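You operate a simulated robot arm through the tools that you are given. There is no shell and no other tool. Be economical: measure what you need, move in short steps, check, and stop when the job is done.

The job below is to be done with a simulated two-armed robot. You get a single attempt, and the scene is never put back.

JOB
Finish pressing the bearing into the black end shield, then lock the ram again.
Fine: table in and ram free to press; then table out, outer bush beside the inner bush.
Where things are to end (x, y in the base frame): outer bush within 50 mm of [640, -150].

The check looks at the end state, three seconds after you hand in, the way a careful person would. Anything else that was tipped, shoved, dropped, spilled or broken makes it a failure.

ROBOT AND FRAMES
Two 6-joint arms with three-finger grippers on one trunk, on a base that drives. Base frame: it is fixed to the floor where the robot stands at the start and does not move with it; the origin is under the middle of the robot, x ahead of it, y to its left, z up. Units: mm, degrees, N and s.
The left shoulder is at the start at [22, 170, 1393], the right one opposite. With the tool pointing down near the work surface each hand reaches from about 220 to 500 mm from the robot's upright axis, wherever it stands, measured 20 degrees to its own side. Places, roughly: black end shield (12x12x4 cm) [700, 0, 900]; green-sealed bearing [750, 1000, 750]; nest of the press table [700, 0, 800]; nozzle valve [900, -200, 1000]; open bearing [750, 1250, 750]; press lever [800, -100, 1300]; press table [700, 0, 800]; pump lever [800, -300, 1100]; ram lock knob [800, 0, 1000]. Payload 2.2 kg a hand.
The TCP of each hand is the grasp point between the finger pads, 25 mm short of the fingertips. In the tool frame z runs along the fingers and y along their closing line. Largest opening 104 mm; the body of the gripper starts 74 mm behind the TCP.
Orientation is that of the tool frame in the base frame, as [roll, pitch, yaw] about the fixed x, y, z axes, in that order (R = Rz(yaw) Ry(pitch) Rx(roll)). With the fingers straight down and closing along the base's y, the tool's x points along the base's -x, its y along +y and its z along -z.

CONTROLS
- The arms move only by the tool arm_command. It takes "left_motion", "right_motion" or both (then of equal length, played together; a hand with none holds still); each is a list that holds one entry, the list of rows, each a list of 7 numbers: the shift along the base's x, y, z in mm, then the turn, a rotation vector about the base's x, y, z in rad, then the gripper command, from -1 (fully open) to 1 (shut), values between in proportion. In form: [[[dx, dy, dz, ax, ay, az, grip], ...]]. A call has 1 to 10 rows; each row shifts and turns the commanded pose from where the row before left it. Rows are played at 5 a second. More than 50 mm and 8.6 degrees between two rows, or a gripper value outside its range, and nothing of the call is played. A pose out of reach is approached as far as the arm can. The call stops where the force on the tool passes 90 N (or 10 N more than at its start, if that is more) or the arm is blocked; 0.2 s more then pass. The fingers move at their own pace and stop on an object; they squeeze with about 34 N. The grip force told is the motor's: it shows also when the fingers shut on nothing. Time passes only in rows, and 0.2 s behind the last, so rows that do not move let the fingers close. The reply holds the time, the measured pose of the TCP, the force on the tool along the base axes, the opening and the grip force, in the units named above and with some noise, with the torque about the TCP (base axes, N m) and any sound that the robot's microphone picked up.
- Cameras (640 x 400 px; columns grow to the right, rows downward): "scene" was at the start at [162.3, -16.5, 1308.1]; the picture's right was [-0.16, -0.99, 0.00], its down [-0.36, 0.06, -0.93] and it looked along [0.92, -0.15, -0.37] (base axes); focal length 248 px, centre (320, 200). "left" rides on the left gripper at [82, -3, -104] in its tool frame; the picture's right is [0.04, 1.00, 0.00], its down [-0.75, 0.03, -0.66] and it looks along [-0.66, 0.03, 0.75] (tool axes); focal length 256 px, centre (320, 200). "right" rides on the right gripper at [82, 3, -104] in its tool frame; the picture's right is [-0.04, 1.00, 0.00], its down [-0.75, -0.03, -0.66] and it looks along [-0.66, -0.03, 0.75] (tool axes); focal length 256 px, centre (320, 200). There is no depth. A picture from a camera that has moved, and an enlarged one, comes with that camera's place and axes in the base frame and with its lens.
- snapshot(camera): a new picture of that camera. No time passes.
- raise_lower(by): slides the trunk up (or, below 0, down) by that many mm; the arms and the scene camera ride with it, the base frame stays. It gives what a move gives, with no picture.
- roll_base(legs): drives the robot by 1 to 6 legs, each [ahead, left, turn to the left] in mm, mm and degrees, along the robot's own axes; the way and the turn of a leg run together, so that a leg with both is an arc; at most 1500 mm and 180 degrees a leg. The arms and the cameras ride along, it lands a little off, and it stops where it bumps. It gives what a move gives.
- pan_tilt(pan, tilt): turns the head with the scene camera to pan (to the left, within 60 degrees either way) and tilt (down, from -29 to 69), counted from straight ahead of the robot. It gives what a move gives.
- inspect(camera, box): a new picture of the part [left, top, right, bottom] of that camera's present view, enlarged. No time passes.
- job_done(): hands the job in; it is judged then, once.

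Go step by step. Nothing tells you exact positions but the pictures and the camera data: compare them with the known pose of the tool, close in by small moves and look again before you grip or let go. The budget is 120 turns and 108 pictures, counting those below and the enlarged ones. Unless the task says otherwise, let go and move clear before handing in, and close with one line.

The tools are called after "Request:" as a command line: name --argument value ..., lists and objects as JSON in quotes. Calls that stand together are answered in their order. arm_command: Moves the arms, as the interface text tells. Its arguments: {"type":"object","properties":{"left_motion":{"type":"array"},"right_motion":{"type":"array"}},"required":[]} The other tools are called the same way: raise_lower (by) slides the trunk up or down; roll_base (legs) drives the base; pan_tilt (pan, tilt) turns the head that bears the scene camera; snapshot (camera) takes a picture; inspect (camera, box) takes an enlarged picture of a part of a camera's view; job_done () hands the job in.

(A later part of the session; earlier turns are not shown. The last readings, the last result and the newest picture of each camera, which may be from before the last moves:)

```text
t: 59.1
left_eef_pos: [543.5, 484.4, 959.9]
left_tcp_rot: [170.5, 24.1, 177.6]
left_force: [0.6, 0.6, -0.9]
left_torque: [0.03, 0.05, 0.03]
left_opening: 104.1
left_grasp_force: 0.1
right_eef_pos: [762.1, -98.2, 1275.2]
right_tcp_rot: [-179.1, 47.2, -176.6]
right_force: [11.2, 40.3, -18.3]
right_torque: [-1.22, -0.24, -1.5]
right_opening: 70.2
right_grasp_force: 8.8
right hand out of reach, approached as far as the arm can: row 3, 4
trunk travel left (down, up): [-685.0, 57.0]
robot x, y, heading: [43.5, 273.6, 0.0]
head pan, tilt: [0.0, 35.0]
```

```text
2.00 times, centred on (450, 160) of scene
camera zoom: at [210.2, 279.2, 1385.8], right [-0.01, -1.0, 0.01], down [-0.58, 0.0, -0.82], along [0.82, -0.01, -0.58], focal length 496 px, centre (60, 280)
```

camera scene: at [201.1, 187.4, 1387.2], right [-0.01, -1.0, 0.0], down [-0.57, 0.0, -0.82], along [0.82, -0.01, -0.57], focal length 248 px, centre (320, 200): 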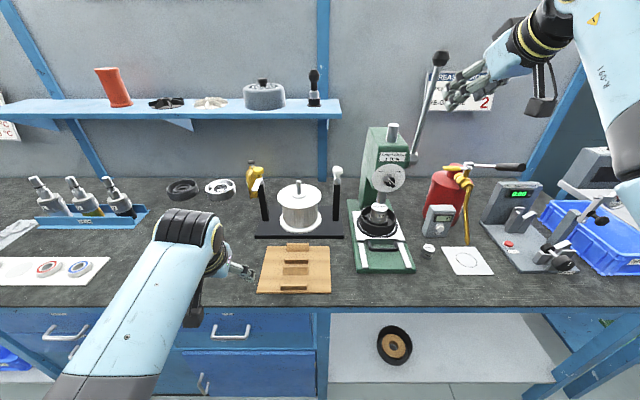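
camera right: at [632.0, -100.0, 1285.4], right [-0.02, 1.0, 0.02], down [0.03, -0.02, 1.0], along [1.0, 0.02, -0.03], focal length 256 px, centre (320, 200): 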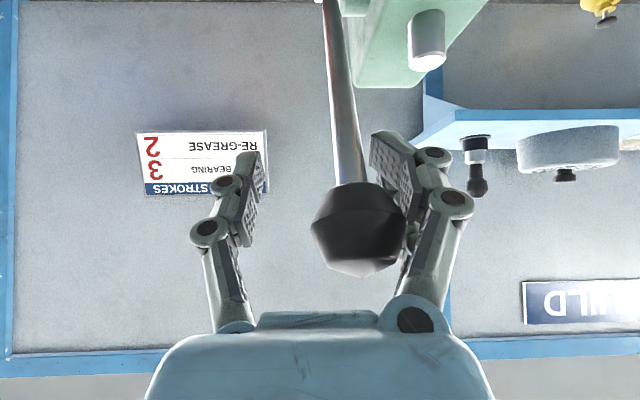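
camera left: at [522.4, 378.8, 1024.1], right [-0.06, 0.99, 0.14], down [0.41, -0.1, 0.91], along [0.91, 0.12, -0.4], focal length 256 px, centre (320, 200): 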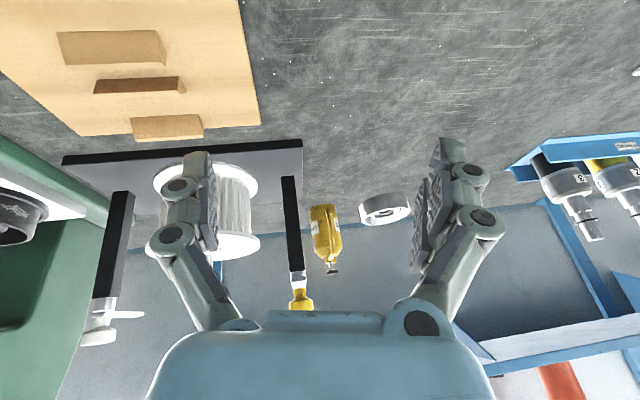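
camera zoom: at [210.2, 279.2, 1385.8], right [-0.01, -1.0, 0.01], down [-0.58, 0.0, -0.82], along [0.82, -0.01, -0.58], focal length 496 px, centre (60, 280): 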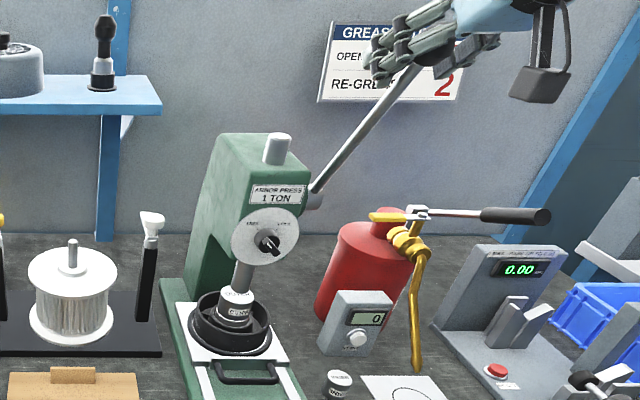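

The ball is leaning on one finger; I open fully to relieve it.

Request:
arm_command --right_motion '[[[0, 0, 0, 0, 0, 0, -1], [0, 0, 0, 0, 0, 0, -1], [0, 0, 0, 0, 0, 0, -1]]]'

Request:
snapshot --camera "right"

```text
t: 60.0
left_eef_pos: [537.7, 478.7, 964.7]
left_tcp_rot: [170.0, 24.6, 177.3]
left_force: [-0.2, 0.7, 0.1]
left_torque: [-0.02, -0.01, -0.01]
left_opening: 104.0
left_grasp_force: 0.0
right_eef_pos: [754.8, -110.5, 1282.2]
right_tcp_rot: [-178.7, 47.8, -176.9]
right_force: [-3.0, 2.5, 5.2]
right_torque: [0.25, 0.07, 0.13]
right_opening: 105.1
right_grasp_force: 0.0
trunk travel left (down, up): [-685.0, 57.0]
robot x, y, heading: [38.6, 273.3, -0.2]
head pan, tilt: [0.0, 35.0]
```

```text
46 pictures are left
camera right: at [622.7, -111.8, 1291.0], right [-0.01, 1.0, 0.01], down [0.02, -0.01, 1.0], along [1.0, 0.01, -0.02], focal length 256 px, centre (320, 200)
```

right: 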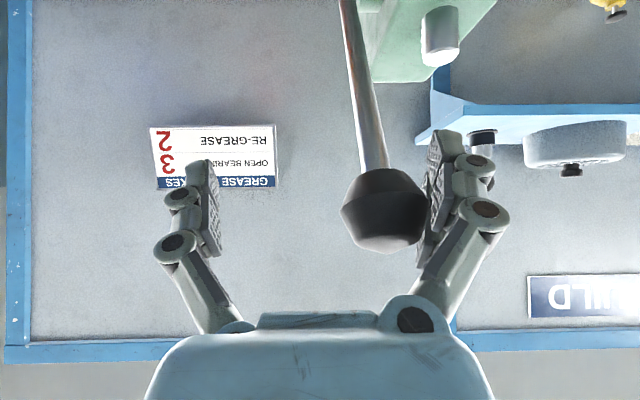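

The hand is free, and the lever stays at about 30° (ball at about [728,-85,1295]). I drive the base back 80 mm and look.

Request:
roll_base --legs '[[-80, 0, 0]]'

Request:
snapshot --camera "right"

```text
t: 61.0
left_eef_pos: [456.8, 478.5, 965.8]
left_tcp_rot: [170.0, 24.6, 177.2]
left_force: [0.6, -0.6, -0.2]
left_torque: [0.01, -0.04, 0.02]
left_opening: 103.6
left_grasp_force: 0.1
right_eef_pos: [671.6, -109.6, 1282.3]
right_tcp_rot: [-178.9, 48.0, -177.0]
right_force: [-0.6, 0.1, 0.3]
right_torque: [0.0, 0.0, 0.04]
right_opening: 104.0
right_grasp_force: 0.1
trunk travel left (down, up): [-685.0, 57.0]
robot x, y, heading: [-39.6, 277.1, -0.4]
head pan, tilt: [0.0, 35.0]
```

```text
45 pictures are left
camera right: at [540.6, -110.5, 1290.9], right [-0.01, 1.0, 0.02], down [0.02, -0.02, 1.0], along [1.0, 0.01, -0.02], focal length 256 px, centre (320, 200)
```

right: 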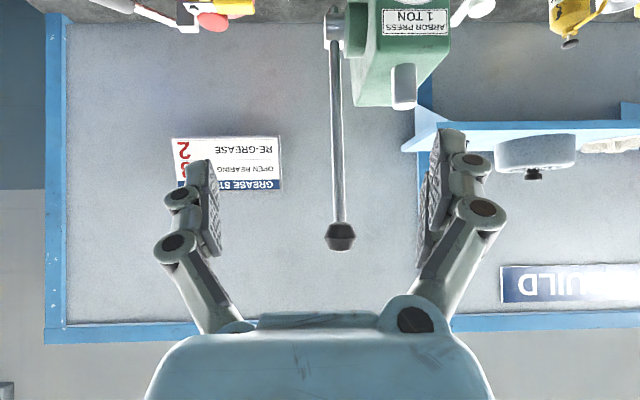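

The lever sprang back upright once released, so the ram returns by itself. I'll redo the pull with the hand horizontal (so the ball can't run into the palm) and with a better base position and trunk height.

Request:
arm_command --right_motion '[[[8, 0, -12, 0, -0.122, 0, -0.5], [8, 0, -12, 0, -0.122, 0, -0.3], [8, 0, -12, 0, -0.122, 0, 0], [8, 0, -12, 0, -0.122, 0, 0], [8, 0, -12, 0, -0.122, 0, 0], [8, 0, -12, 0, -0.122, 0, 0]]]'

Request:
raise_lower --by 55

Request:
roll_base --legs '[[80, 0, 0]]'

Request:
snapshot --camera "right"

```text
t: 62.4
left_eef_pos: [457.7, 479.8, 964.7]
left_tcp_rot: [170.0, 24.5, 177.3]
left_force: [0.8, 0.6, -0.8]
left_torque: [-0.02, 0.01, 0.0]
left_opening: 104.0
left_grasp_force: 0.0
right_eef_pos: [719.2, -108.3, 1212.9]
right_tcp_rot: [-138.0, 87.0, -136.1]
right_force: [0.3, -0.7, 0.5]
right_torque: [-0.02, 0.0, 0.03]
right_opening: 51.8
right_grasp_force: 0.0
right hand out of reach, approached as far as the arm can: row 6
trunk travel left (down, up): [-685.0, 57.0]
robot x, y, heading: [-37.1, 276.1, -0.5]
head pan, tilt: [0.0, 35.0]
```

```text
t: 63.4
left_eef_pos: [457.4, 479.1, 1020.2]
left_tcp_rot: [170.0, 24.5, 177.2]
left_force: [-0.3, 0.5, 0.0]
left_torque: [-0.01, 0.01, 0.01]
left_opening: 104.0
left_grasp_force: 0.1
right_eef_pos: [718.7, -108.1, 1268.7]
right_tcp_rot: [-95.8, 87.9, -94.7]
right_force: [0.6, -0.3, 0.3]
right_torque: [0.0, -0.04, 0.03]
right_opening: 52.2
right_grasp_force: 0.1
trunk travel left (down, up): [-740.0, 2.0]
robot x, y, heading: [-39.4, 273.3, -0.7]
head pan, tilt: [0.0, 35.0]
```

```text
t: 64.4
left_eef_pos: [536.8, 479.7, 1018.9]
left_tcp_rot: [170.0, 24.3, 177.3]
left_force: [0.2, 0.7, -0.1]
left_torque: [0.0, 0.01, -0.02]
left_opening: 104.0
left_grasp_force: 0.1
right_eef_pos: [799.8, -104.9, 1267.8]
right_tcp_rot: [-97.3, 88.0, -95.9]
right_force: [0.7, 0.6, -0.8]
right_torque: [-0.04, -0.02, 0.0]
right_opening: 51.9
right_grasp_force: 0.1
trunk travel left (down, up): [-740.0, 2.0]
robot x, y, heading: [42.7, 276.1, -0.4]
head pan, tilt: [0.0, 35.0]
```

```text
44 pictures are left
camera right: at [696.0, -107.9, 1186.0], right [-0.02, 1.0, 0.0], down [-0.65, -0.02, 0.76], along [0.76, 0.02, 0.65], focal length 256 px, centre (320, 200)
```

right: 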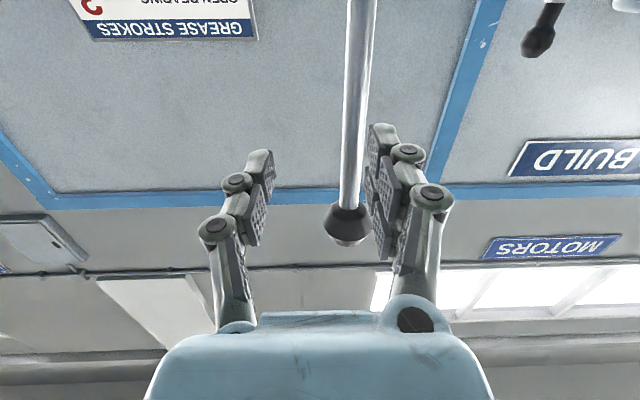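

The hand is horizontal at the right height, 22 mm to the right of the rod. I shift over, advance, and check.

Request:
arm_command --right_motion '[[[-4, 11, 2, 0, 0, 0, 0], [0, 11, 2, 0, 0, 0, 0], [14, 0, 0, 0, 0, 0, 0], [14, 0, 0, 0, 0, 0, 0], [12, 0, 0, 0, 0, 0, 0], [0, 0, 0, 0, 0, 0, 0]]]'

Request:
snapshot --camera "right"

```text
t: 65.8
left_eef_pos: [535.3, 479.5, 1020.1]
left_tcp_rot: [169.9, 24.5, 177.3]
left_force: [-0.4, -0.2, -0.3]
left_torque: [0.02, 0.01, -0.02]
left_opening: 104.1
left_grasp_force: 0.0
right_eef_pos: [834.6, -83.3, 1274.7]
right_tcp_rot: [-94.2, 87.9, -92.8]
right_force: [0.2, 0.9, 0.2]
right_torque: [0.03, 0.07, -0.03]
right_opening: 52.0
right_grasp_force: 0.0
trunk travel left (down, up): [-740.0, 2.0]
robot x, y, heading: [41.4, 275.1, -0.4]
head pan, tilt: [0.0, 35.0]
```

```text
43 pictures are left
camera right: at [731.6, -85.6, 1192.3], right [-0.02, 1.0, 0.0], down [-0.65, -0.02, 0.76], along [0.76, 0.02, 0.65], focal length 256 px, centre (320, 200)
```

right: 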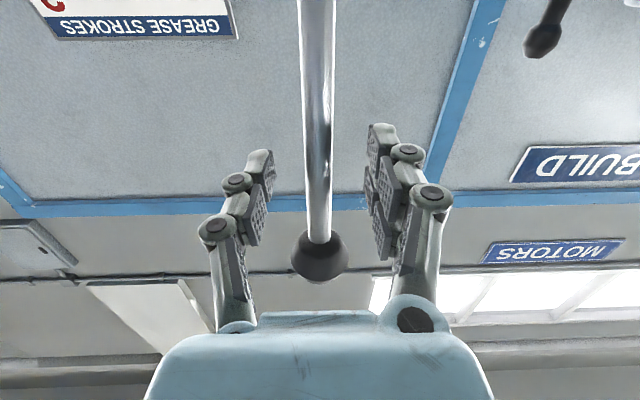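

Centred. I close on the rod and pull along the arc to about 28°.

Request:
arm_command --right_motion '[[[0, 0, 0, 0, 0, 0, 0.6], [0, 0, 0, 0, 0, 0, 1], [-10, 0, -1, 0, 0, 0, 1], [-11, 0, -1.7, 0, 0, 0, 1], [-10, 0, -2.1, 0, 0, 0, 1], [-10, 0, -2.6, 0, 0, 0, 1], [-9.4, 0, -3, 0, 0, 0, 1], [-9.4, 0, -3.4, 0, 0, 0, 1], [-9, 0, -4, 0, 0, 0, 1], [-9, 0, -4.4, 0, 0, 0, 1]]]'

```text
t: 68.0
left_eef_pos: [535.4, 481.3, 1020.4]
left_tcp_rot: [170.0, 24.5, 177.5]
left_force: [0.7, 0.1, -0.8]
left_torque: [0.04, -0.02, 0.03]
left_opening: 104.1
left_grasp_force: 0.1
right_eef_pos: [755.7, -84.2, 1250.1]
right_tcp_rot: [-95.2, 87.9, -93.9]
right_force: [1.7, 3.7, -0.7]
right_torque: [0.1, 0.02, -0.05]
right_opening: 1.3
right_grasp_force: 30.0
trunk travel left (down, up): [-740.0, 2.0]
robot x, y, heading: [42.2, 274.5, -0.2]
head pan, tilt: [0.0, 35.0]
```

The rod slipped out of the friction grip, so I need form contact: closed fingers pointing left (+y), used as a peg behind the rod. The base must come right and forward for that, so I first move the left hand outward and up, clear of the stator posts, then drive right.

Request:
arm_command --left_motion '[[[-5, 42, 15, 0, 0, 0, -1], [-5, 42, 20, 0, 0, 0, -1], [-5, 42, 25, 0, 0, 0, -1], [-5, 42, 25, 0, 0, 0, -1], [-5, 42, 25, 0, 0, 0, -1], [-5, 35, 20, 0, 0, 0, -1]]]'

Request:
snapshot --camera "scene"

```text
t: 69.4
left_eef_pos: [503.9, 726.7, 1149.9]
left_tcp_rot: [170.2, 24.5, 177.3]
left_force: [-0.5, 0.6, 0.1]
left_torque: [0.0, 0.04, 0.01]
left_opening: 103.9
left_grasp_force: 0.1
right_eef_pos: [755.1, -83.2, 1252.4]
right_tcp_rot: [-94.1, 87.9, -92.8]
right_force: [0.6, 1.6, 1.1]
right_torque: [0.03, 0.03, 0.01]
right_opening: 1.4
right_grasp_force: 30.0
trunk travel left (down, up): [-740.0, 2.0]
robot x, y, heading: [40.6, 275.7, -0.1]
head pan, tilt: [0.0, 35.0]
```

```text
42 pictures are left
camera scene: at [199.1, 273.5, 1442.3], right [-0.01, -1.0, 0.0], down [-0.57, 0.0, -0.82], along [0.82, -0.01, -0.57], focal length 248 px, centre (320, 200)
```

scene: 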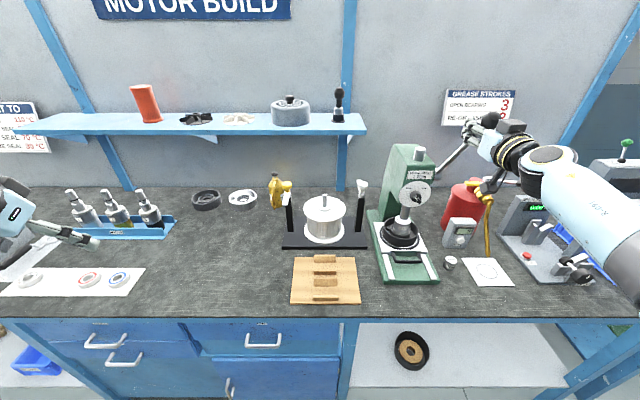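

I check whether the lever is still held in the hand.

Request:
inspect --camera "scene" --box '[390, 90, 530, 270]'

Request:
snapshot --camera "right"

```text
2.22 times, centred on (460, 180) of scene
camera zoom: at [199.1, 273.5, 1442.3], right [-0.01, -1.0, 0.0], down [-0.57, 0.0, -0.82], along [0.82, -0.01, -0.57], focal length 551 px, centre (9, 244)
```

zoom: 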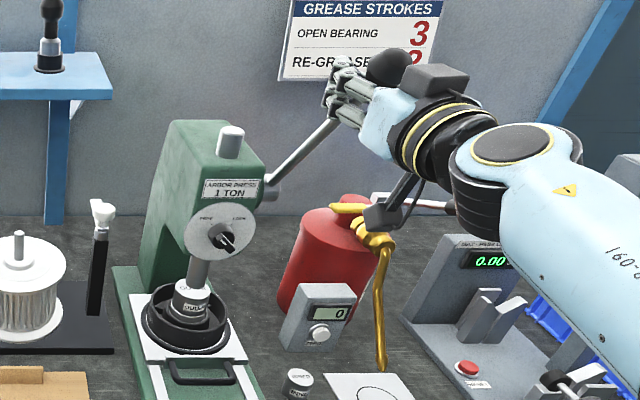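

```text
40 pictures are left
camera right: at [652.3, -84.5, 1170.1], right [-0.02, 1.0, 0.0], down [-0.65, -0.02, 0.76], along [0.76, 0.02, 0.65], focal length 256 px, centre (320, 200)
```

right: 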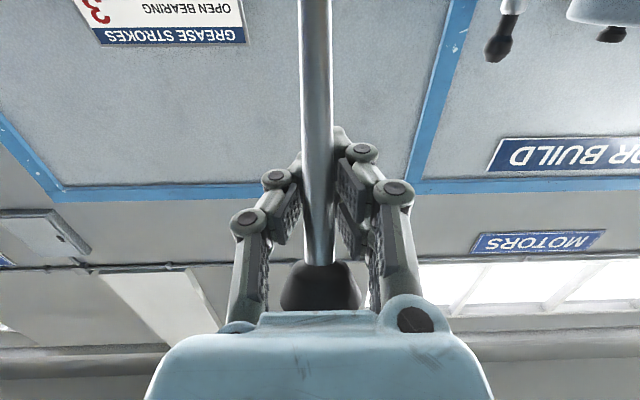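

Luckily the lever is hooked securely: the rod is trapped in the loop between the closed fingertips and the palm, with the ball above. This is a form-fit hold, so I keep pulling along the arc and watch the force.

Request:
arm_command --right_motion '[[[-7, 0, -5, 0, 0, 0, 1], [-7, 0, -5, 0, 0, 0, 1], [-7, 0, -6, 0, 0, 0, 1], [-6.5, 0, -6, 0, 0, 0, 1]]]'

Request:
inspect --camera "scene" --box '[390, 90, 530, 270]'

```text
t: 70.4
left_eef_pos: [502.6, 725.1, 1148.7]
left_tcp_rot: [170.0, 24.5, 177.3]
left_force: [0.9, 0.7, -0.4]
left_torque: [-0.02, -0.03, -0.05]
left_opening: 104.0
left_grasp_force: 0.1
right_eef_pos: [727.8, -83.0, 1227.7]
right_tcp_rot: [-95.7, 87.8, -94.3]
right_force: [1.0, 3.2, -0.4]
right_torque: [0.1, 0.0, 0.0]
right_opening: 1.3
right_grasp_force: 29.6
trunk travel left (down, up): [-740.0, 2.0]
robot x, y, heading: [42.5, 279.6, -0.5]
head pan, tilt: [0.0, 35.0]
```

```text
2.22 times, centred on (460, 180) of scene
camera zoom: at [199.5, 273.0, 1442.2], right [-0.01, -1.0, 0.0], down [-0.57, 0.0, -0.82], along [0.82, -0.01, -0.57], focal length 551 px, centre (9, 244)
```

zoom: 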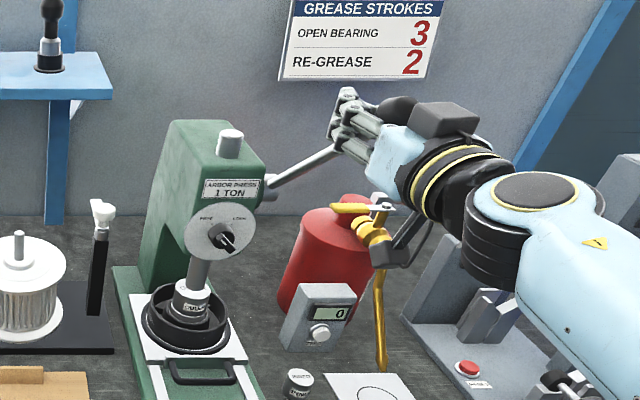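

The lever follows with almost no load. I continue the pull.

Request:
arm_command --right_motion '[[[-6, 0, -7, 0, 0, 0, 1], [-6, 0, -7, 0, 0, 0, 1], [-5, 0, -8, 0, 0, 0, 1], [-5, 0, -8, 0, 0, 0, 1]]]'

Request:
inspect --camera "scene" --box '[390, 110, 530, 270]'

```text
t: 71.4
left_eef_pos: [502.2, 727.9, 1149.5]
left_tcp_rot: [170.3, 24.6, 177.4]
left_force: [-0.6, -0.3, 0.1]
left_torque: [0.0, -0.01, 0.05]
left_opening: 103.8
left_grasp_force: 0.0
right_eef_pos: [706.4, -79.4, 1200.3]
right_tcp_rot: [-88.1, 87.9, -86.4]
right_force: [-2.2, 14.0, 10.7]
right_torque: [0.74, -1.22, 0.7]
right_opening: 1.3
right_grasp_force: 29.4
trunk travel left (down, up): [-740.0, 2.0]
robot x, y, heading: [43.7, 273.1, -0.4]
head pan, tilt: [0.0, 35.0]
```

```text
2.50 times, centred on (460, 190) of scene
camera zoom: at [197.5, 275.7, 1442.6], right [-0.01, -1.0, 0.0], down [-0.57, 0.0, -0.82], along [0.82, -0.01, -0.57], focal length 620 px, centre (-30, 225)
```

zoom: 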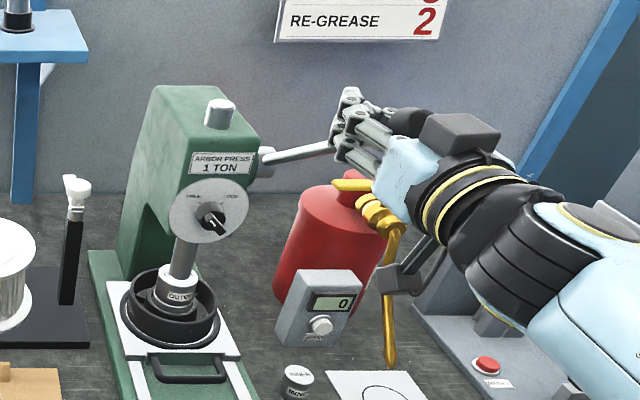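

The load begins to build (z +11 N) and the ram is visibly lower. I continue in smaller steps.

Request:
arm_command --right_motion '[[[-3, 1, -6, 0, 0, 0, 1], [-3, 1, -6, 0, 0, 0, 1], [-3, 0, -6, 0, 0, 0, 1], [-2, 0, -6, 0, 0, 0, 1]]]'

Request:
snapshot --camera "right"

Request:
inspect --camera "scene" --box '[390, 110, 530, 270]'

```text
t: 72.4
left_eef_pos: [500.4, 726.7, 1148.6]
left_tcp_rot: [170.1, 24.6, 177.3]
left_force: [-1.1, 0.8, 0.8]
left_torque: [0.0, -0.02, 0.0]
left_opening: 103.8
left_grasp_force: 0.1
right_eef_pos: [695.2, -79.1, 1185.7]
right_tcp_rot: [-69.1, 87.6, -67.3]
right_force: [7.0, 3.9, 28.6]
right_torque: [0.43, -5.31, 0.91]
right_opening: 5.9
right_grasp_force: 32.0
trunk travel left (down, up): [-740.0, 2.0]
robot x, y, heading: [44.0, 272.3, -0.2]
head pan, tilt: [0.0, 35.0]
```

```text
37 pictures are left
camera right: at [593.4, -81.8, 1101.0], right [-0.03, 1.0, 0.0], down [-0.67, -0.02, 0.74], along [0.74, 0.02, 0.67], focal length 256 px, centre (320, 200)
```

right: 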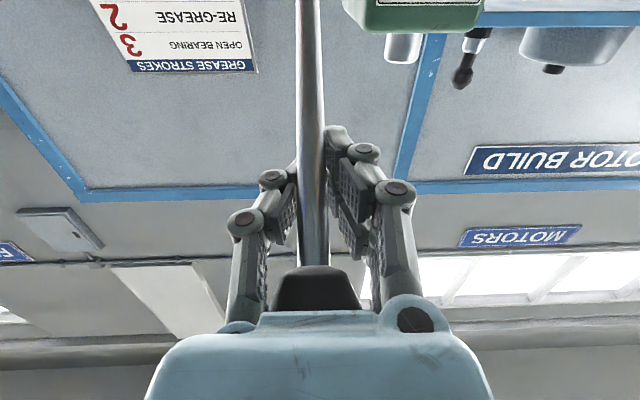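

```text
2.50 times, centred on (460, 190) of scene
camera zoom: at [196.7, 274.4, 1442.7], right [-0.01, -1.0, 0.0], down [-0.57, 0.0, -0.82], along [0.82, -0.01, -0.57], focal length 620 px, centre (-30, 225)
```

zoom: 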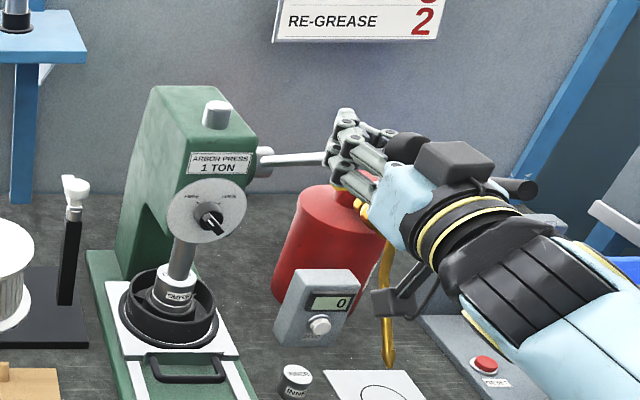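

The press resistance is showing (about 29 N). I now turn the hand together with the lever about its pivot so it doesn't wedge, in small steps.

Request:
arm_command --right_motion '[[[-4, 0, -6, 0, -0.05, 0, 1], [-5, 0, -7.6, 0, -0.05, 0, 1], [-5, 0, -7.6, 0, -0.05, 0, 1]]]'

Request:
inspect --camera "scene" --box '[390, 110, 530, 270]'

```text
t: 73.2
left_eef_pos: [500.0, 726.4, 1151.1]
left_tcp_rot: [170.1, 24.6, 177.3]
left_force: [0.5, 0.6, 0.1]
left_torque: [-0.01, 0.03, 0.0]
left_opening: 103.6
left_grasp_force: 0.0
right_eef_pos: [679.5, -78.2, 1158.3]
right_tcp_rot: [-14.4, 80.7, -13.1]
right_force: [1.9, 1.8, 21.6]
right_torque: [0.99, -2.81, 2.27]
right_opening: 5.8
right_grasp_force: 31.8
trunk travel left (down, up): [-740.0, 2.0]
robot x, y, heading: [41.5, 273.7, -0.3]
head pan, tilt: [0.0, 35.0]
```

```text
2.50 times, centred on (460, 190) of scene
camera zoom: at [196.7, 273.9, 1442.6], right [-0.01, -1.0, 0.0], down [-0.57, 0.0, -0.82], along [0.82, -0.01, -0.57], focal length 620 px, centre (-30, 225)
```

zoom: 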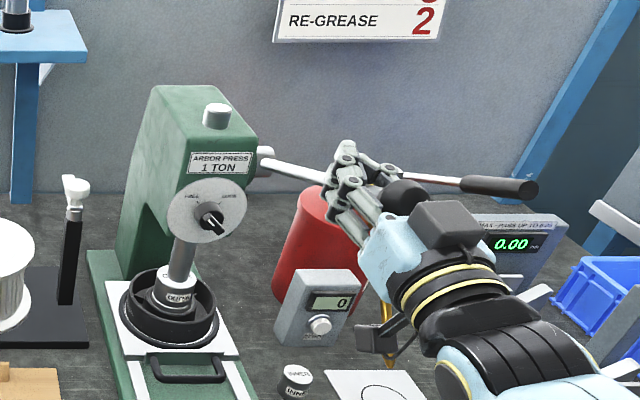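

The lever goes on at about 22 N. I continue.

Request:
arm_command --right_motion '[[[-3.7, 0, -8.4, 0, -0.05, 0, 1], [-3.5, 0, -8.4, 0, -0.05, 0, 1], [-3, 0, -8.5, 0, -0.05, 0, 1]]]'

Request:
inspect --camera "scene" --box '[390, 110, 530, 270]'

```text
t: 74.0
left_eef_pos: [501.5, 726.8, 1150.4]
left_tcp_rot: [170.1, 24.7, 177.4]
left_force: [-0.1, 0.6, 0.0]
left_torque: [-0.02, 0.0, -0.01]
left_opening: 104.0
left_grasp_force: 0.0
right_eef_pos: [668.5, -78.9, 1130.2]
right_tcp_rot: [-8.4, 72.5, -7.2]
right_force: [-0.6, 3.0, 18.0]
right_torque: [0.44, -1.97, 1.82]
right_opening: 6.0
right_grasp_force: 31.9
trunk travel left (down, up): [-740.0, 2.0]
robot x, y, heading: [45.5, 275.1, -0.4]
head pan, tilt: [0.0, 35.0]
```

```text
2.50 times, centred on (460, 190) of scene
camera zoom: at [196.8, 274.1, 1442.6], right [-0.01, -1.0, 0.0], down [-0.57, 0.0, -0.82], along [0.82, -0.01, -0.57], focal length 620 px, centre (-30, 225)
```

zoom: 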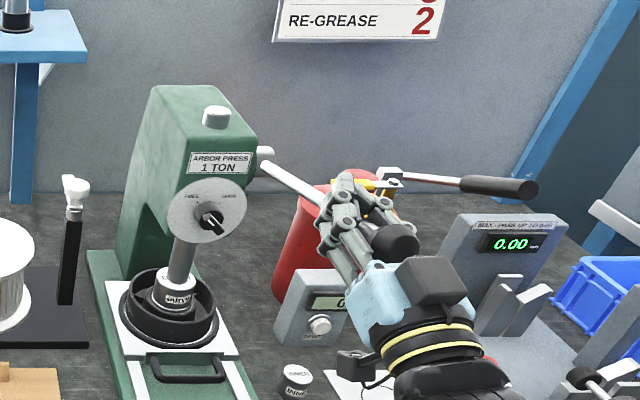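

The lever is still advancing under a steady load. I continue.

Request:
arm_command --right_motion '[[[-2.4, 0, -8.9, 0, -0.05, 0, 1], [-2, 0, -8.9, 0, -0.05, 0, 1], [-1.6, 0, -8.9, 0, -0.05, 0, 1]]]'

Request:
inspect --camera "scene" --box '[390, 130, 530, 270]'

```text
t: 74.8
left_eef_pos: [510.4, 720.1, 1148.2]
left_tcp_rot: [169.7, 24.1, 177.2]
left_force: [0.7, -0.4, 0.5]
left_torque: [0.03, 0.01, 0.02]
left_opening: 104.1
left_grasp_force: 0.1
right_eef_pos: [658.2, -79.0, 1118.5]
right_tcp_rot: [-5.3, 64.6, -4.6]
right_force: [49.6, -30.2, 2.7]
right_torque: [0.21, -2.33, 4.24]
right_opening: 5.6
right_grasp_force: 30.6
right hand out of reach, approached as far as the arm can: row 2, 3
trunk travel left (down, up): [-740.0, 2.0]
robot x, y, heading: [43.2, 273.0, -0.5]
head pan, tilt: [0.0, 35.0]
```

```text
2.86 times, centred on (460, 200) of scene
camera zoom: at [209.0, 266.5, 1441.1], right [-0.01, -1.0, 0.0], down [-0.58, 0.01, -0.82], along [0.82, 0.0, -0.58], focal length 709 px, centre (-80, 200)
```

zoom: 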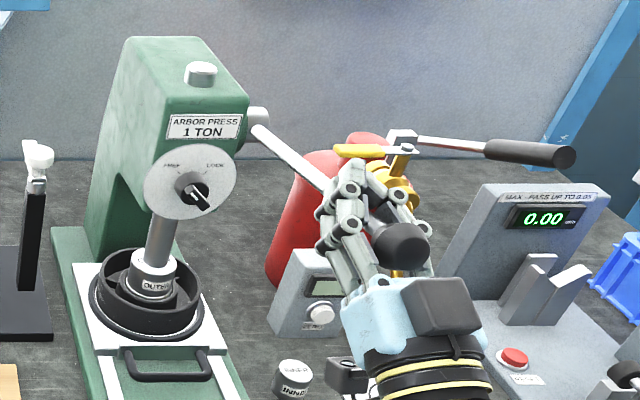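

The wrist is at its limit here, so I ease the x pull and continue straight down without rotating.

Request:
arm_command --right_motion '[[[5, 1, -2, 0, 0, 0, 1], [1, 0, -6, 0, 0, 0, 1], [0, 0, -6, 0, 0, 0, 1], [0, 0, -6, 0, 0, 0, 1]]]'

Request:
snapshot --camera "right"

```text
t: 75.8
left_eef_pos: [508.9, 717.1, 1151.2]
left_tcp_rot: [169.6, 24.3, 177.2]
left_force: [-0.1, -1.0, 0.9]
left_torque: [0.03, 0.01, -0.01]
left_opening: 103.8
left_grasp_force: 0.0
right_eef_pos: [651.3, -79.1, 1117.5]
right_tcp_rot: [-5.2, 64.3, -4.7]
right_force: [40.7, -48.5, 6.1]
right_torque: [-0.06, -1.9, 3.93]
right_opening: 6.1
right_grasp_force: 30.1
right hand out of reach, approached as far as the arm can: row 1, 2, 3, 4
trunk travel left (down, up): [-740.0, 2.0]
robot x, y, heading: [40.8, 271.4, -0.7]
head pan, tilt: [0.0, 35.0]
```

```text
32 pictures are left
camera right: at [594.3, -79.9, 998.2], right [-0.02, 1.0, 0.0], down [-0.92, -0.01, 0.4], along [0.4, 0.01, 0.92], focal length 256 px, centre (320, 200)
```

right: 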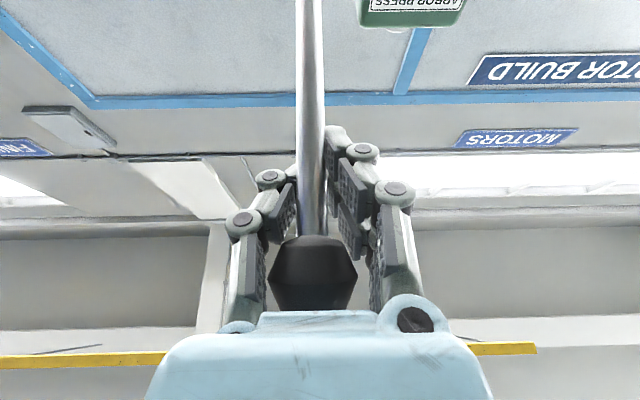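

The arm is at a joint limit, but the trunk can carry the hooked hand down. I lower the trunk by 25 mm to continue the stroke.

Request:
raise_lower --by -25

```text
t: 76.5
left_eef_pos: [506.0, 719.3, 1126.5]
left_tcp_rot: [169.7, 24.5, 177.1]
left_force: [0.6, -0.3, -1.0]
left_torque: [0.02, 0.04, 0.0]
left_opening: 103.9
left_grasp_force: 0.0
right_eef_pos: [645.9, -78.0, 1096.4]
right_tcp_rot: [-5.4, 63.9, -5.0]
right_force: [18.3, -47.7, 24.9]
right_torque: [-0.48, -1.8, 3.05]
right_opening: 7.3
right_grasp_force: 30.3
trunk travel left (down, up): [-715.0, 27.0]
robot x, y, heading: [42.3, 269.7, -0.6]
head pan, tilt: [0.0, 35.0]
```

That works: the hand is 21 mm lower, with force only 25 N. I relieve the sideways load and lower further.

Request:
arm_command --right_motion '[[[3, -3, 0, 0, 0, 0, 1], [0, 0, 0, 0, 0, 0, 1]]]'

Request:
raise_lower --by -25

Request:
inspect --camera "scene" --box '[390, 120, 530, 260]'

```text
t: 77.1
left_eef_pos: [503.1, 720.3, 1127.8]
left_tcp_rot: [169.8, 24.6, 177.0]
left_force: [0.2, -0.8, 0.4]
left_torque: [-0.04, 0.0, 0.05]
left_opening: 104.1
left_grasp_force: 0.1
right_eef_pos: [647.2, -78.1, 1096.3]
right_tcp_rot: [-5.4, 63.9, -4.8]
right_force: [3.2, -39.8, 26.0]
right_torque: [-0.39, -1.7, 2.78]
right_opening: 7.2
right_grasp_force: 30.0
trunk travel left (down, up): [-715.0, 27.0]
robot x, y, heading: [42.2, 275.8, -0.3]
head pan, tilt: [0.0, 35.0]
```

```text
t: 77.8
left_eef_pos: [500.3, 721.6, 1104.0]
left_tcp_rot: [169.9, 24.8, 177.2]
left_force: [-0.7, 0.3, -0.6]
left_torque: [0.03, -0.01, -0.01]
left_opening: 104.1
left_grasp_force: 0.0
right_eef_pos: [644.4, -78.3, 1085.4]
right_tcp_rot: [-5.5, 61.9, -4.9]
right_force: [-6.1, -40.8, 60.1]
right_torque: [-0.79, -2.53, 3.11]
right_opening: 7.5
right_grasp_force: 30.5
trunk travel left (down, up): [-690.0, 52.0]
robot x, y, heading: [39.9, 270.2, -0.4]
head pan, tilt: [0.0, 35.0]
```

```text
2.86 times, centred on (460, 190) of scene
camera zoom: at [191.7, 269.2, 1393.4], right [-0.01, -1.0, 0.0], down [-0.57, 0.01, -0.82], along [0.82, -0.01, -0.57], focal length 709 px, centre (-80, 229)
```

zoom: 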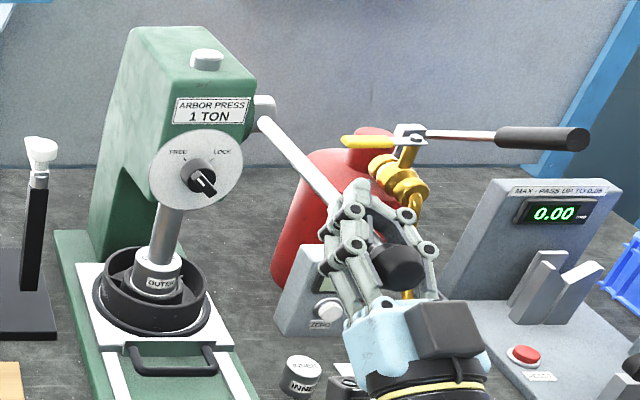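

The force has risen to 60 N, which suggests the bearing is seating. One more small lowering to confirm a hard stop.

Request:
raise_lower --by -12

```text
t: 78.3
left_eef_pos: [500.1, 725.4, 1090.8]
left_tcp_rot: [170.1, 24.8, 177.1]
left_force: [0.0, 0.8, -1.2]
left_torque: [-0.01, 0.03, 0.0]
left_opening: 104.1
left_grasp_force: 0.1
right_eef_pos: [647.4, -78.0, 1089.5]
right_tcp_rot: [-5.7, 59.7, -5.4]
right_force: [-26.1, -11.9, 44.4]
right_torque: [-0.39, -1.47, 2.75]
right_opening: 7.0
right_grasp_force: 29.9
trunk travel left (down, up): [-679.0, 62.0]
robot x, y, heading: [36.8, 273.7, -0.8]
head pan, tilt: [0.0, 35.0]
stopped: the force on the tool passed its limit at 92 N (the readings are from after the stop); the commanded pose is now the measured one
```

A hard stop at 92 N. I look closely at the bush and shield while it's down.

Request:
inspect --camera "scene" --box '[400, 190, 460, 250]'

```text
6.67 times, centred on (430, 220) of scene
camera zoom: at [190.6, 274.4, 1382.3], right [-0.01, -1.0, 0.0], down [-0.57, 0.0, -0.82], along [0.82, -0.01, -0.57], focal length 1654 px, centre (-413, 67)
```

zoom: 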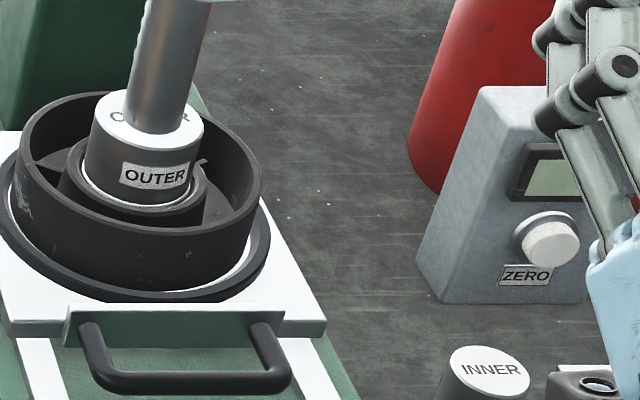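

The bush has gone down into the hub by the press stroke and sits at a hard stop, so the bearing is seated. Now I let the lever back up under control: trunk first, then the arc in reverse.

Request:
raise_lower --by 60

Request:
arm_command --right_motion '[[[2, 0, 9, 0, 0.06, 0, 1], [2, 0, 9, 0, 0.06, 0, 1], [3, 0, 9, 0, 0.06, 0, 1], [3, 0, 9, 0, 0.06, 0, 1], [4, 0, 8, 0, 0.06, 0, 1], [4, 0, 8, 0, 0.06, 0, 1], [5, 0, 8, 0, 0.06, 0, 1], [5, 0, 7, 0, 0.06, 0, 1], [5, 0, 7, 0, 0.06, 0, 1], [6, 0, 7, 0, 0, 0, 1]]]'

```text
t: 79.3
left_eef_pos: [507.7, 723.6, 1149.1]
left_tcp_rot: [169.9, 24.4, 177.2]
left_force: [0.1, -0.6, -0.5]
left_torque: [0.01, 0.01, -0.01]
left_opening: 103.8
left_grasp_force: 0.0
right_eef_pos: [655.2, -78.1, 1134.9]
right_tcp_rot: [-5.4, 61.7, -4.9]
right_force: [12.8, -12.6, -0.3]
right_torque: [-0.01, -0.21, 0.7]
right_opening: 6.1
right_grasp_force: 29.5
trunk travel left (down, up): [-739.0, 2.0]
robot x, y, heading: [41.3, 274.5, -0.4]
head pan, tilt: [0.0, 35.0]
```

```text
t: 81.5
left_eef_pos: [505.5, 719.3, 1150.7]
left_tcp_rot: [169.8, 24.6, 177.0]
left_force: [-0.7, 0.5, 0.6]
left_torque: [-0.01, -0.01, 0.02]
left_opening: 104.1
left_grasp_force: 0.1
right_eef_pos: [684.3, -76.8, 1198.6]
right_tcp_rot: [-57.9, 87.3, -55.1]
right_force: [-6.0, -25.1, 3.3]
right_torque: [0.15, 0.4, 1.0]
right_opening: 6.9
right_grasp_force: 29.2
right hand out of reach, approached as far as the arm can: row 1, 8, 9
trunk travel left (down, up): [-739.0, 2.0]
robot x, y, heading: [38.9, 277.0, -0.6]
head pan, tilt: [0.0, 35.0]
```

The lever is rising under control. I continue the return arc.

Request:
arm_command --right_motion '[[[7, -2, 6, 0, 0, 0, 1], [7, -2, 6, 0, 0, 0, 1], [7, 0, 6, 0, 0, 0, 1], [8, 0, 5, 0, 0, 0, 1], [8, 0, 5, 0, 0, 0, 1], [9, 0, 5, 0, 0, 0, 1], [9, 0, 4, 0, 0, 0, 1], [10, 0, 4, 0, 0, 0, 1], [10, 0, 4, 0, 0, 0, 1], [10, 0, 3, 0, 0, 0, 1]]]'

Request:
arm_command --right_motion '[[[10, 0, 3, 0, 0, 0, 1], [10, 0, 3, 0, 0, 0, 1], [10, 0, 2, 0, 0, 0, 1], [10, 0, 2, 0, 0, 0, 1], [10, 0, 1, 0, 0, 0, 1], [10, 0, 0, 0, 0, 0, 1]]]'

Request:
snapshot --camera "right"

```text
t: 83.8
left_eef_pos: [506.4, 724.0, 1149.6]
left_tcp_rot: [170.1, 24.5, 177.2]
left_force: [-0.4, -0.7, 0.8]
left_torque: [0.0, 0.02, -0.02]
left_opening: 104.0
left_grasp_force: 0.0
right_eef_pos: [773.5, -74.4, 1248.5]
right_tcp_rot: [-59.6, 87.2, -56.6]
right_force: [1.2, -2.0, -0.4]
right_torque: [-0.02, -0.01, 0.05]
right_opening: 6.6
right_grasp_force: 29.4
trunk travel left (down, up): [-739.0, 2.0]
robot x, y, heading: [38.7, 273.5, -0.4]
head pan, tilt: [0.0, 35.0]
```

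```text
t: 85.2
left_eef_pos: [506.9, 722.9, 1148.9]
left_tcp_rot: [170.1, 24.5, 177.2]
left_force: [0.6, 0.5, -0.7]
left_torque: [-0.01, -0.01, -0.01]
left_opening: 104.0
left_grasp_force: 0.0
right_eef_pos: [831.3, -74.2, 1257.5]
right_tcp_rot: [-59.7, 87.0, -56.7]
right_force: [0.8, -1.5, 0.9]
right_torque: [-0.05, -0.01, 0.03]
right_opening: 6.2
right_grasp_force: 29.6
trunk travel left (down, up): [-739.0, 2.0]
robot x, y, heading: [41.9, 276.0, -0.5]
head pan, tilt: [0.0, 35.0]
```

```text
29 pictures are left
camera right: at [731.4, -79.5, 1173.4], right [-0.05, 1.0, 0.0], down [-0.67, -0.03, 0.74], along [0.74, 0.04, 0.68], focal length 256 px, centre (320, 200)
```

right: 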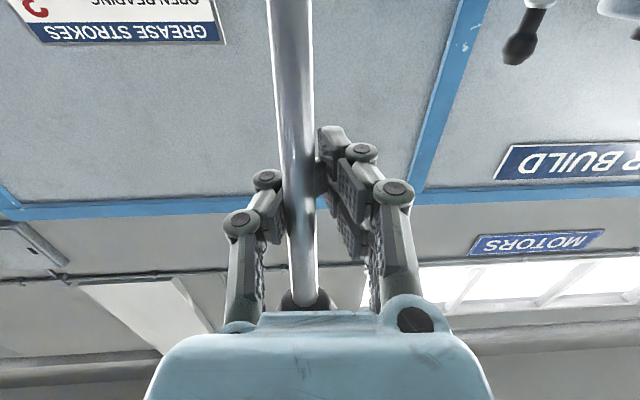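

The lever is nearly upright. I move the last bit, open fully, and withdraw straight back, with the rod between the open fingers.

Request:
arm_command --right_motion '[[[8, -4, 0, 0, 0, 0, 1], [8, -4, 0, 0, 0, 0, 1], [0, 0, 0, 0, 0, 0, 0], [0, 0, 0, 0, 0, 0, -1], [0, 0, 0, 0, 0, 0, -1], [-10, 0, 0, 0, 0, 0, -1], [-20, 0, 0, 0, 0, 0, -1], [-30, 0, -5, 0, 0, 0, -1], [-40, 0, -10, 0, 0, 0, -1], [-40, 0, -20, 0, 0, 0, -1]]]'

Request:
snapshot --camera "right"

Request:
inspect --camera "scene" --box '[380, 70, 540, 270]'

```text
t: 87.3
left_eef_pos: [505.4, 724.5, 1150.1]
left_tcp_rot: [170.0, 24.6, 177.2]
left_force: [-1.3, 0.2, 0.0]
left_torque: [0.0, -0.05, 0.02]
left_opening: 104.0
left_grasp_force: 0.2
right_eef_pos: [710.6, -84.3, 1223.2]
right_tcp_rot: [-57.2, 87.1, -54.3]
right_force: [0.8, 0.6, -1.0]
right_torque: [0.01, 0.04, 0.02]
right_opening: 104.2
right_grasp_force: 0.1
trunk travel left (down, up): [-739.0, 2.0]
robot x, y, heading: [39.3, 275.3, -0.2]
head pan, tilt: [0.0, 35.0]
```

```text
28 pictures are left
camera right: at [609.4, -89.1, 1139.2], right [-0.05, 1.0, 0.0], down [-0.68, -0.03, 0.74], along [0.73, 0.04, 0.68], focal length 256 px, centre (320, 200)
```

right: 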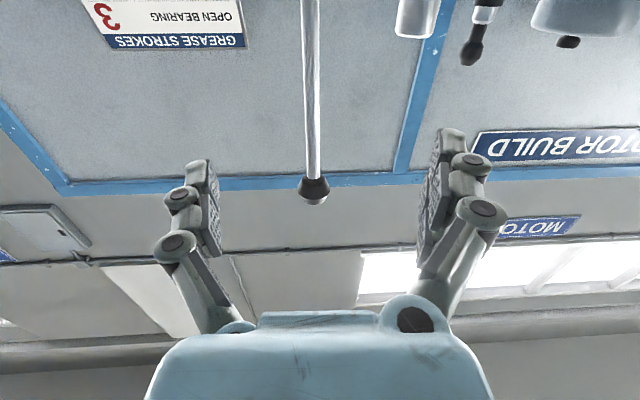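

```text
2.00 times, centred on (460, 170) of scene
camera zoom: at [197.9, 271.6, 1442.1], right [-0.01, -1.0, 0.0], down [-0.57, 0.0, -0.82], along [0.82, -0.01, -0.57], focal length 496 px, centre (40, 260)
```

zoom: 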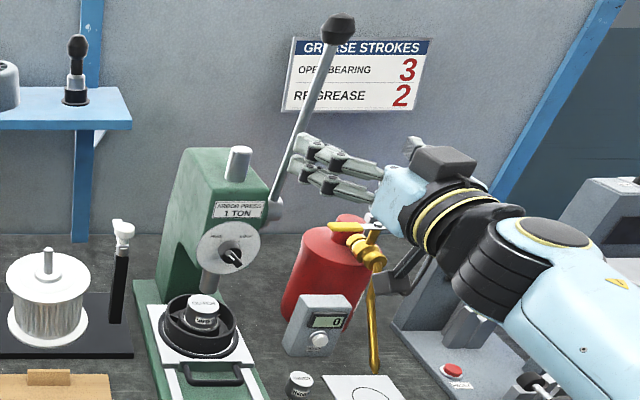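

The lever is upright, the ram is up, and the bush sits visibly lower, so the pressing is done. Next I lock the ram: I bring the hand down and back with the matching roll, reset the trunk and base to the earlier knob position, and go to the knob.

Request:
arm_command --right_motion '[[[-18, 0, -16, -0.094, 0.004, -0.006, 0], [-18, 0, -16, -0.094, 0.004, -0.006, 0], [-18, 0, -16, -0.094, 0.004, -0.006, 0], [-18, 0, -16, -0.094, 0.004, -0.006, 0], [-18, 0, -16, -0.094, 0.004, -0.006, 0], [-18, 0, -16, -0.094, 0.004, -0.006, 0.2], [-18, 0, -16, -0.094, 0.004, -0.006, 0.3], [-18, 0, -16, -0.094, 0.004, -0.006, 0.3]]]'

Request:
raise_lower --by -55

Request:
roll_base --legs '[[0, -85, 0], [103, 0, 0]]'

```text
t: 89.2
left_eef_pos: [505.4, 723.5, 1149.4]
left_tcp_rot: [170.1, 24.5, 177.2]
left_force: [0.1, 0.4, -0.7]
left_torque: [0.02, -0.03, -0.01]
left_opening: 103.8
left_grasp_force: 0.1
right_eef_pos: [563.2, -81.3, 1096.1]
right_tcp_rot: [-92.5, 44.4, -91.6]
right_force: [-0.9, 0.7, 0.7]
right_torque: [-0.02, -0.02, 0.04]
right_opening: 36.3
right_grasp_force: 0.0
trunk travel left (down, up): [-739.0, 2.0]
robot x, y, heading: [40.0, 278.6, -0.5]
head pan, tilt: [0.0, 35.0]
```

```text
t: 90.1
left_eef_pos: [505.1, 723.8, 1095.0]
left_tcp_rot: [169.9, 24.5, 177.2]
left_force: [0.1, -0.6, 0.3]
left_torque: [0.03, 0.0, 0.01]
left_opening: 104.0
left_grasp_force: 0.0
right_eef_pos: [562.3, -83.3, 1040.3]
right_tcp_rot: [-92.3, 44.5, -91.6]
right_force: [0.0, 0.4, -0.4]
right_torque: [0.0, -0.01, 0.03]
right_opening: 36.4
right_grasp_force: 0.0
trunk travel left (down, up): [-684.0, 57.0]
robot x, y, heading: [42.8, 273.4, -0.4]
head pan, tilt: [0.0, 35.0]
```

```text
t: 92.0
left_eef_pos: [607.4, 640.7, 1093.8]
left_tcp_rot: [170.0, 24.6, 177.4]
left_force: [-0.3, 0.5, 0.2]
left_torque: [0.02, 0.0, -0.04]
left_opening: 103.9
left_grasp_force: 0.2
right_eef_pos: [666.8, -167.8, 1039.8]
right_tcp_rot: [-92.4, 44.4, -91.5]
right_force: [0.5, -0.7, -0.2]
right_torque: [-0.02, -0.01, 0.01]
right_opening: 36.3
right_grasp_force: 0.1
trunk travel left (down, up): [-684.0, 57.0]
robot x, y, heading: [140.9, 190.5, -0.3]
head pan, tilt: [0.0, 35.0]
```

In position. I slide in front of the knob and check the alignment.

Request:
arm_command --right_motion '[[[0, 40, 0, 0.02, 0, 0, 0.3], [0, 40, 0, 0.02, 0, 0, 0.3], [0, 41, 0, 0, 0, 0.01, 0.3], [0, 41, 1, 0, 0, 0, 0.3], [25, 0, 0, 0, 0, 0, 0.3], [25, 0, 0, 0, 0, 0, 0.3], [0, 0, 0, 0, 0, 0, 0.3]]]'

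Request:
inspect --camera "right" --box '[220, 30, 420, 190]'

```text
t: 93.5
left_eef_pos: [605.0, 640.8, 1094.5]
left_tcp_rot: [170.0, 24.5, 177.3]
left_force: [-0.3, 0.5, 0.1]
left_torque: [0.01, -0.01, -0.02]
left_opening: 104.1
left_grasp_force: 0.1
right_eef_pos: [713.4, -5.2, 1039.9]
right_tcp_rot: [-92.4, 46.9, -91.1]
right_force: [0.6, -0.1, -0.6]
right_torque: [-0.02, -0.02, -0.02]
right_opening: 36.4
right_grasp_force: 0.1
trunk travel left (down, up): [-684.0, 57.0]
robot x, y, heading: [138.5, 189.6, -0.2]
head pan, tilt: [0.0, 35.0]
```

```text
2.50 times, centred on (320, 110) of right
camera zoom: at [608.6, -60.3, 980.5], right [-0.03, 0.76, -0.65], down [-0.65, 0.48, 0.59], along [0.76, 0.44, 0.47], focal length 640 px, centre (320, 425)
```

zoom: 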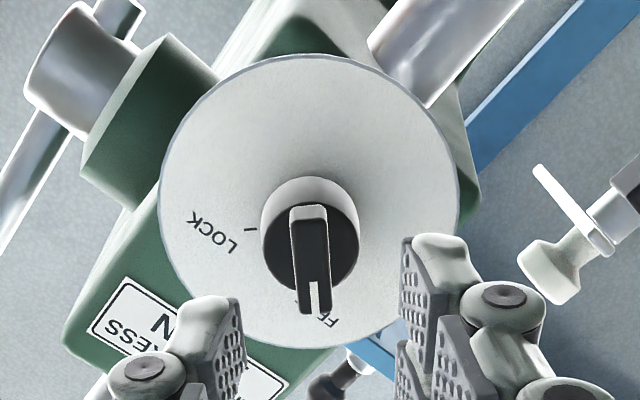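

The wing is aligned with the grip. I advance to the same depth as before and close.

Request:
arm_command --right_motion '[[[13, -0.5, 0.5, 0, 0, 0, 0.3], [13, -0.5, 0.5, 0, 0, 0, 0.3], [12, 0, 0, 0, 0, 0, 0.3], [0, 0, 0, 0, 0, 0, 0.7], [0, 0, 0, 0, 0, 0, 1], [0, 0, 0, 0, 0, 0, 1]]]'

```text
t: 95.0
left_eef_pos: [606.2, 640.0, 1093.6]
left_tcp_rot: [170.0, 24.4, 177.4]
left_force: [-0.1, 0.1, -0.6]
left_torque: [0.0, 0.01, 0.02]
left_opening: 103.7
left_grasp_force: 0.2
right_eef_pos: [750.1, -5.1, 1041.5]
right_tcp_rot: [-92.5, 46.8, -91.2]
right_force: [0.0, 3.5, -4.4]
right_torque: [0.02, 0.06, 0.1]
right_opening: 10.8
right_grasp_force: 37.6
trunk travel left (down, up): [-684.0, 57.0]
robot x, y, heading: [143.4, 188.7, -0.3]
head pan, tilt: [0.0, 35.0]
```

Gripped (10.8 mm). I turn it back clockwise to LOCK, about 81°.

Request:
arm_command --right_motion '[[[0, 0, 0, 0.141, 0, 0, 1], [0, 0, 0, 0.141, 0, 0, 1], [0, 0, 0, 0.141, 0, 0, 1], [0, 0, 0, 0.141, 0, 0, 1], [0, 0, 0, 0.141, 0, 0, 1], [0, 0, 0, 0.141, 0, 0, 1], [0, 0, 0, 0.141, 0, 0, 1], [0, 0, 0, 0.141, 0, 0, 1], [0, 0, 0, 0.141, 0, 0, 1], [0, 0, 0, 0.141, 0, 0, 1]]]'

Request:
arm_command --right_motion '[[[0, 0, 0, 0.03, 0, 0, 1], [0, 0, 0, 0, 0, 0, 1], [0, 0, 0, 0, 0, 0, 0.3], [0, 0, 0, 0, 0, 0, 0.3], [-20, 0, 0, 0, 0, 0, 0.3], [-30, 0, 0, 0, 0, 0, 0.3], [-35, -10, 0, 0, 0, 0, 0.3]]]'

Request:
inspect --camera "scene" --box '[360, 140, 460, 240]'

```text
t: 97.2
left_eef_pos: [604.2, 640.3, 1095.4]
left_tcp_rot: [170.0, 24.6, 177.3]
left_force: [-0.6, 0.4, 0.0]
left_torque: [0.01, -0.02, 0.0]
left_opening: 103.8
left_grasp_force: 0.0
right_eef_pos: [753.1, -7.1, 1040.3]
right_tcp_rot: [89.4, 52.2, 91.3]
right_force: [-21.0, -1.5, -18.2]
right_torque: [-0.04, 0.01, -0.32]
right_opening: 10.8
right_grasp_force: 38.1
trunk travel left (down, up): [-684.0, 57.0]
robot x, y, heading: [142.5, 188.1, -0.5]
head pan, tilt: [0.0, 35.0]
```

```text
t: 98.8
left_eef_pos: [604.0, 639.2, 1094.5]
left_tcp_rot: [170.2, 24.6, 177.3]
left_force: [-1.0, 0.2, 1.2]
left_torque: [-0.01, -0.05, 0.01]
left_opening: 104.0
left_grasp_force: 0.1
right_eef_pos: [667.7, -13.9, 1044.5]
right_tcp_rot: [88.9, 50.6, 90.8]
right_force: [-0.6, -0.1, 0.9]
right_torque: [0.01, 0.01, 0.01]
right_opening: 36.2
right_grasp_force: 0.1
trunk travel left (down, up): [-684.0, 57.0]
robot x, y, heading: [143.5, 191.9, -0.2]
head pan, tilt: [0.0, 35.0]
```

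```text
4.00 times, centred on (410, 190) of scene
camera zoom: at [299.0, 186.9, 1387.0], right [-0.01, -1.0, 0.0], down [-0.57, 0.0, -0.82], along [0.82, 0.0, -0.57], focal length 992 px, centre (-40, 240)
```

zoom: 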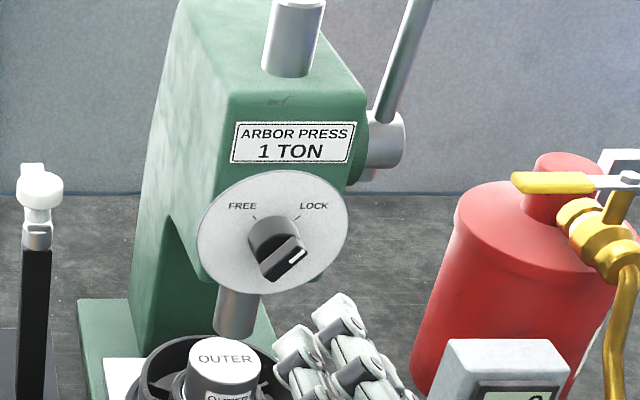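

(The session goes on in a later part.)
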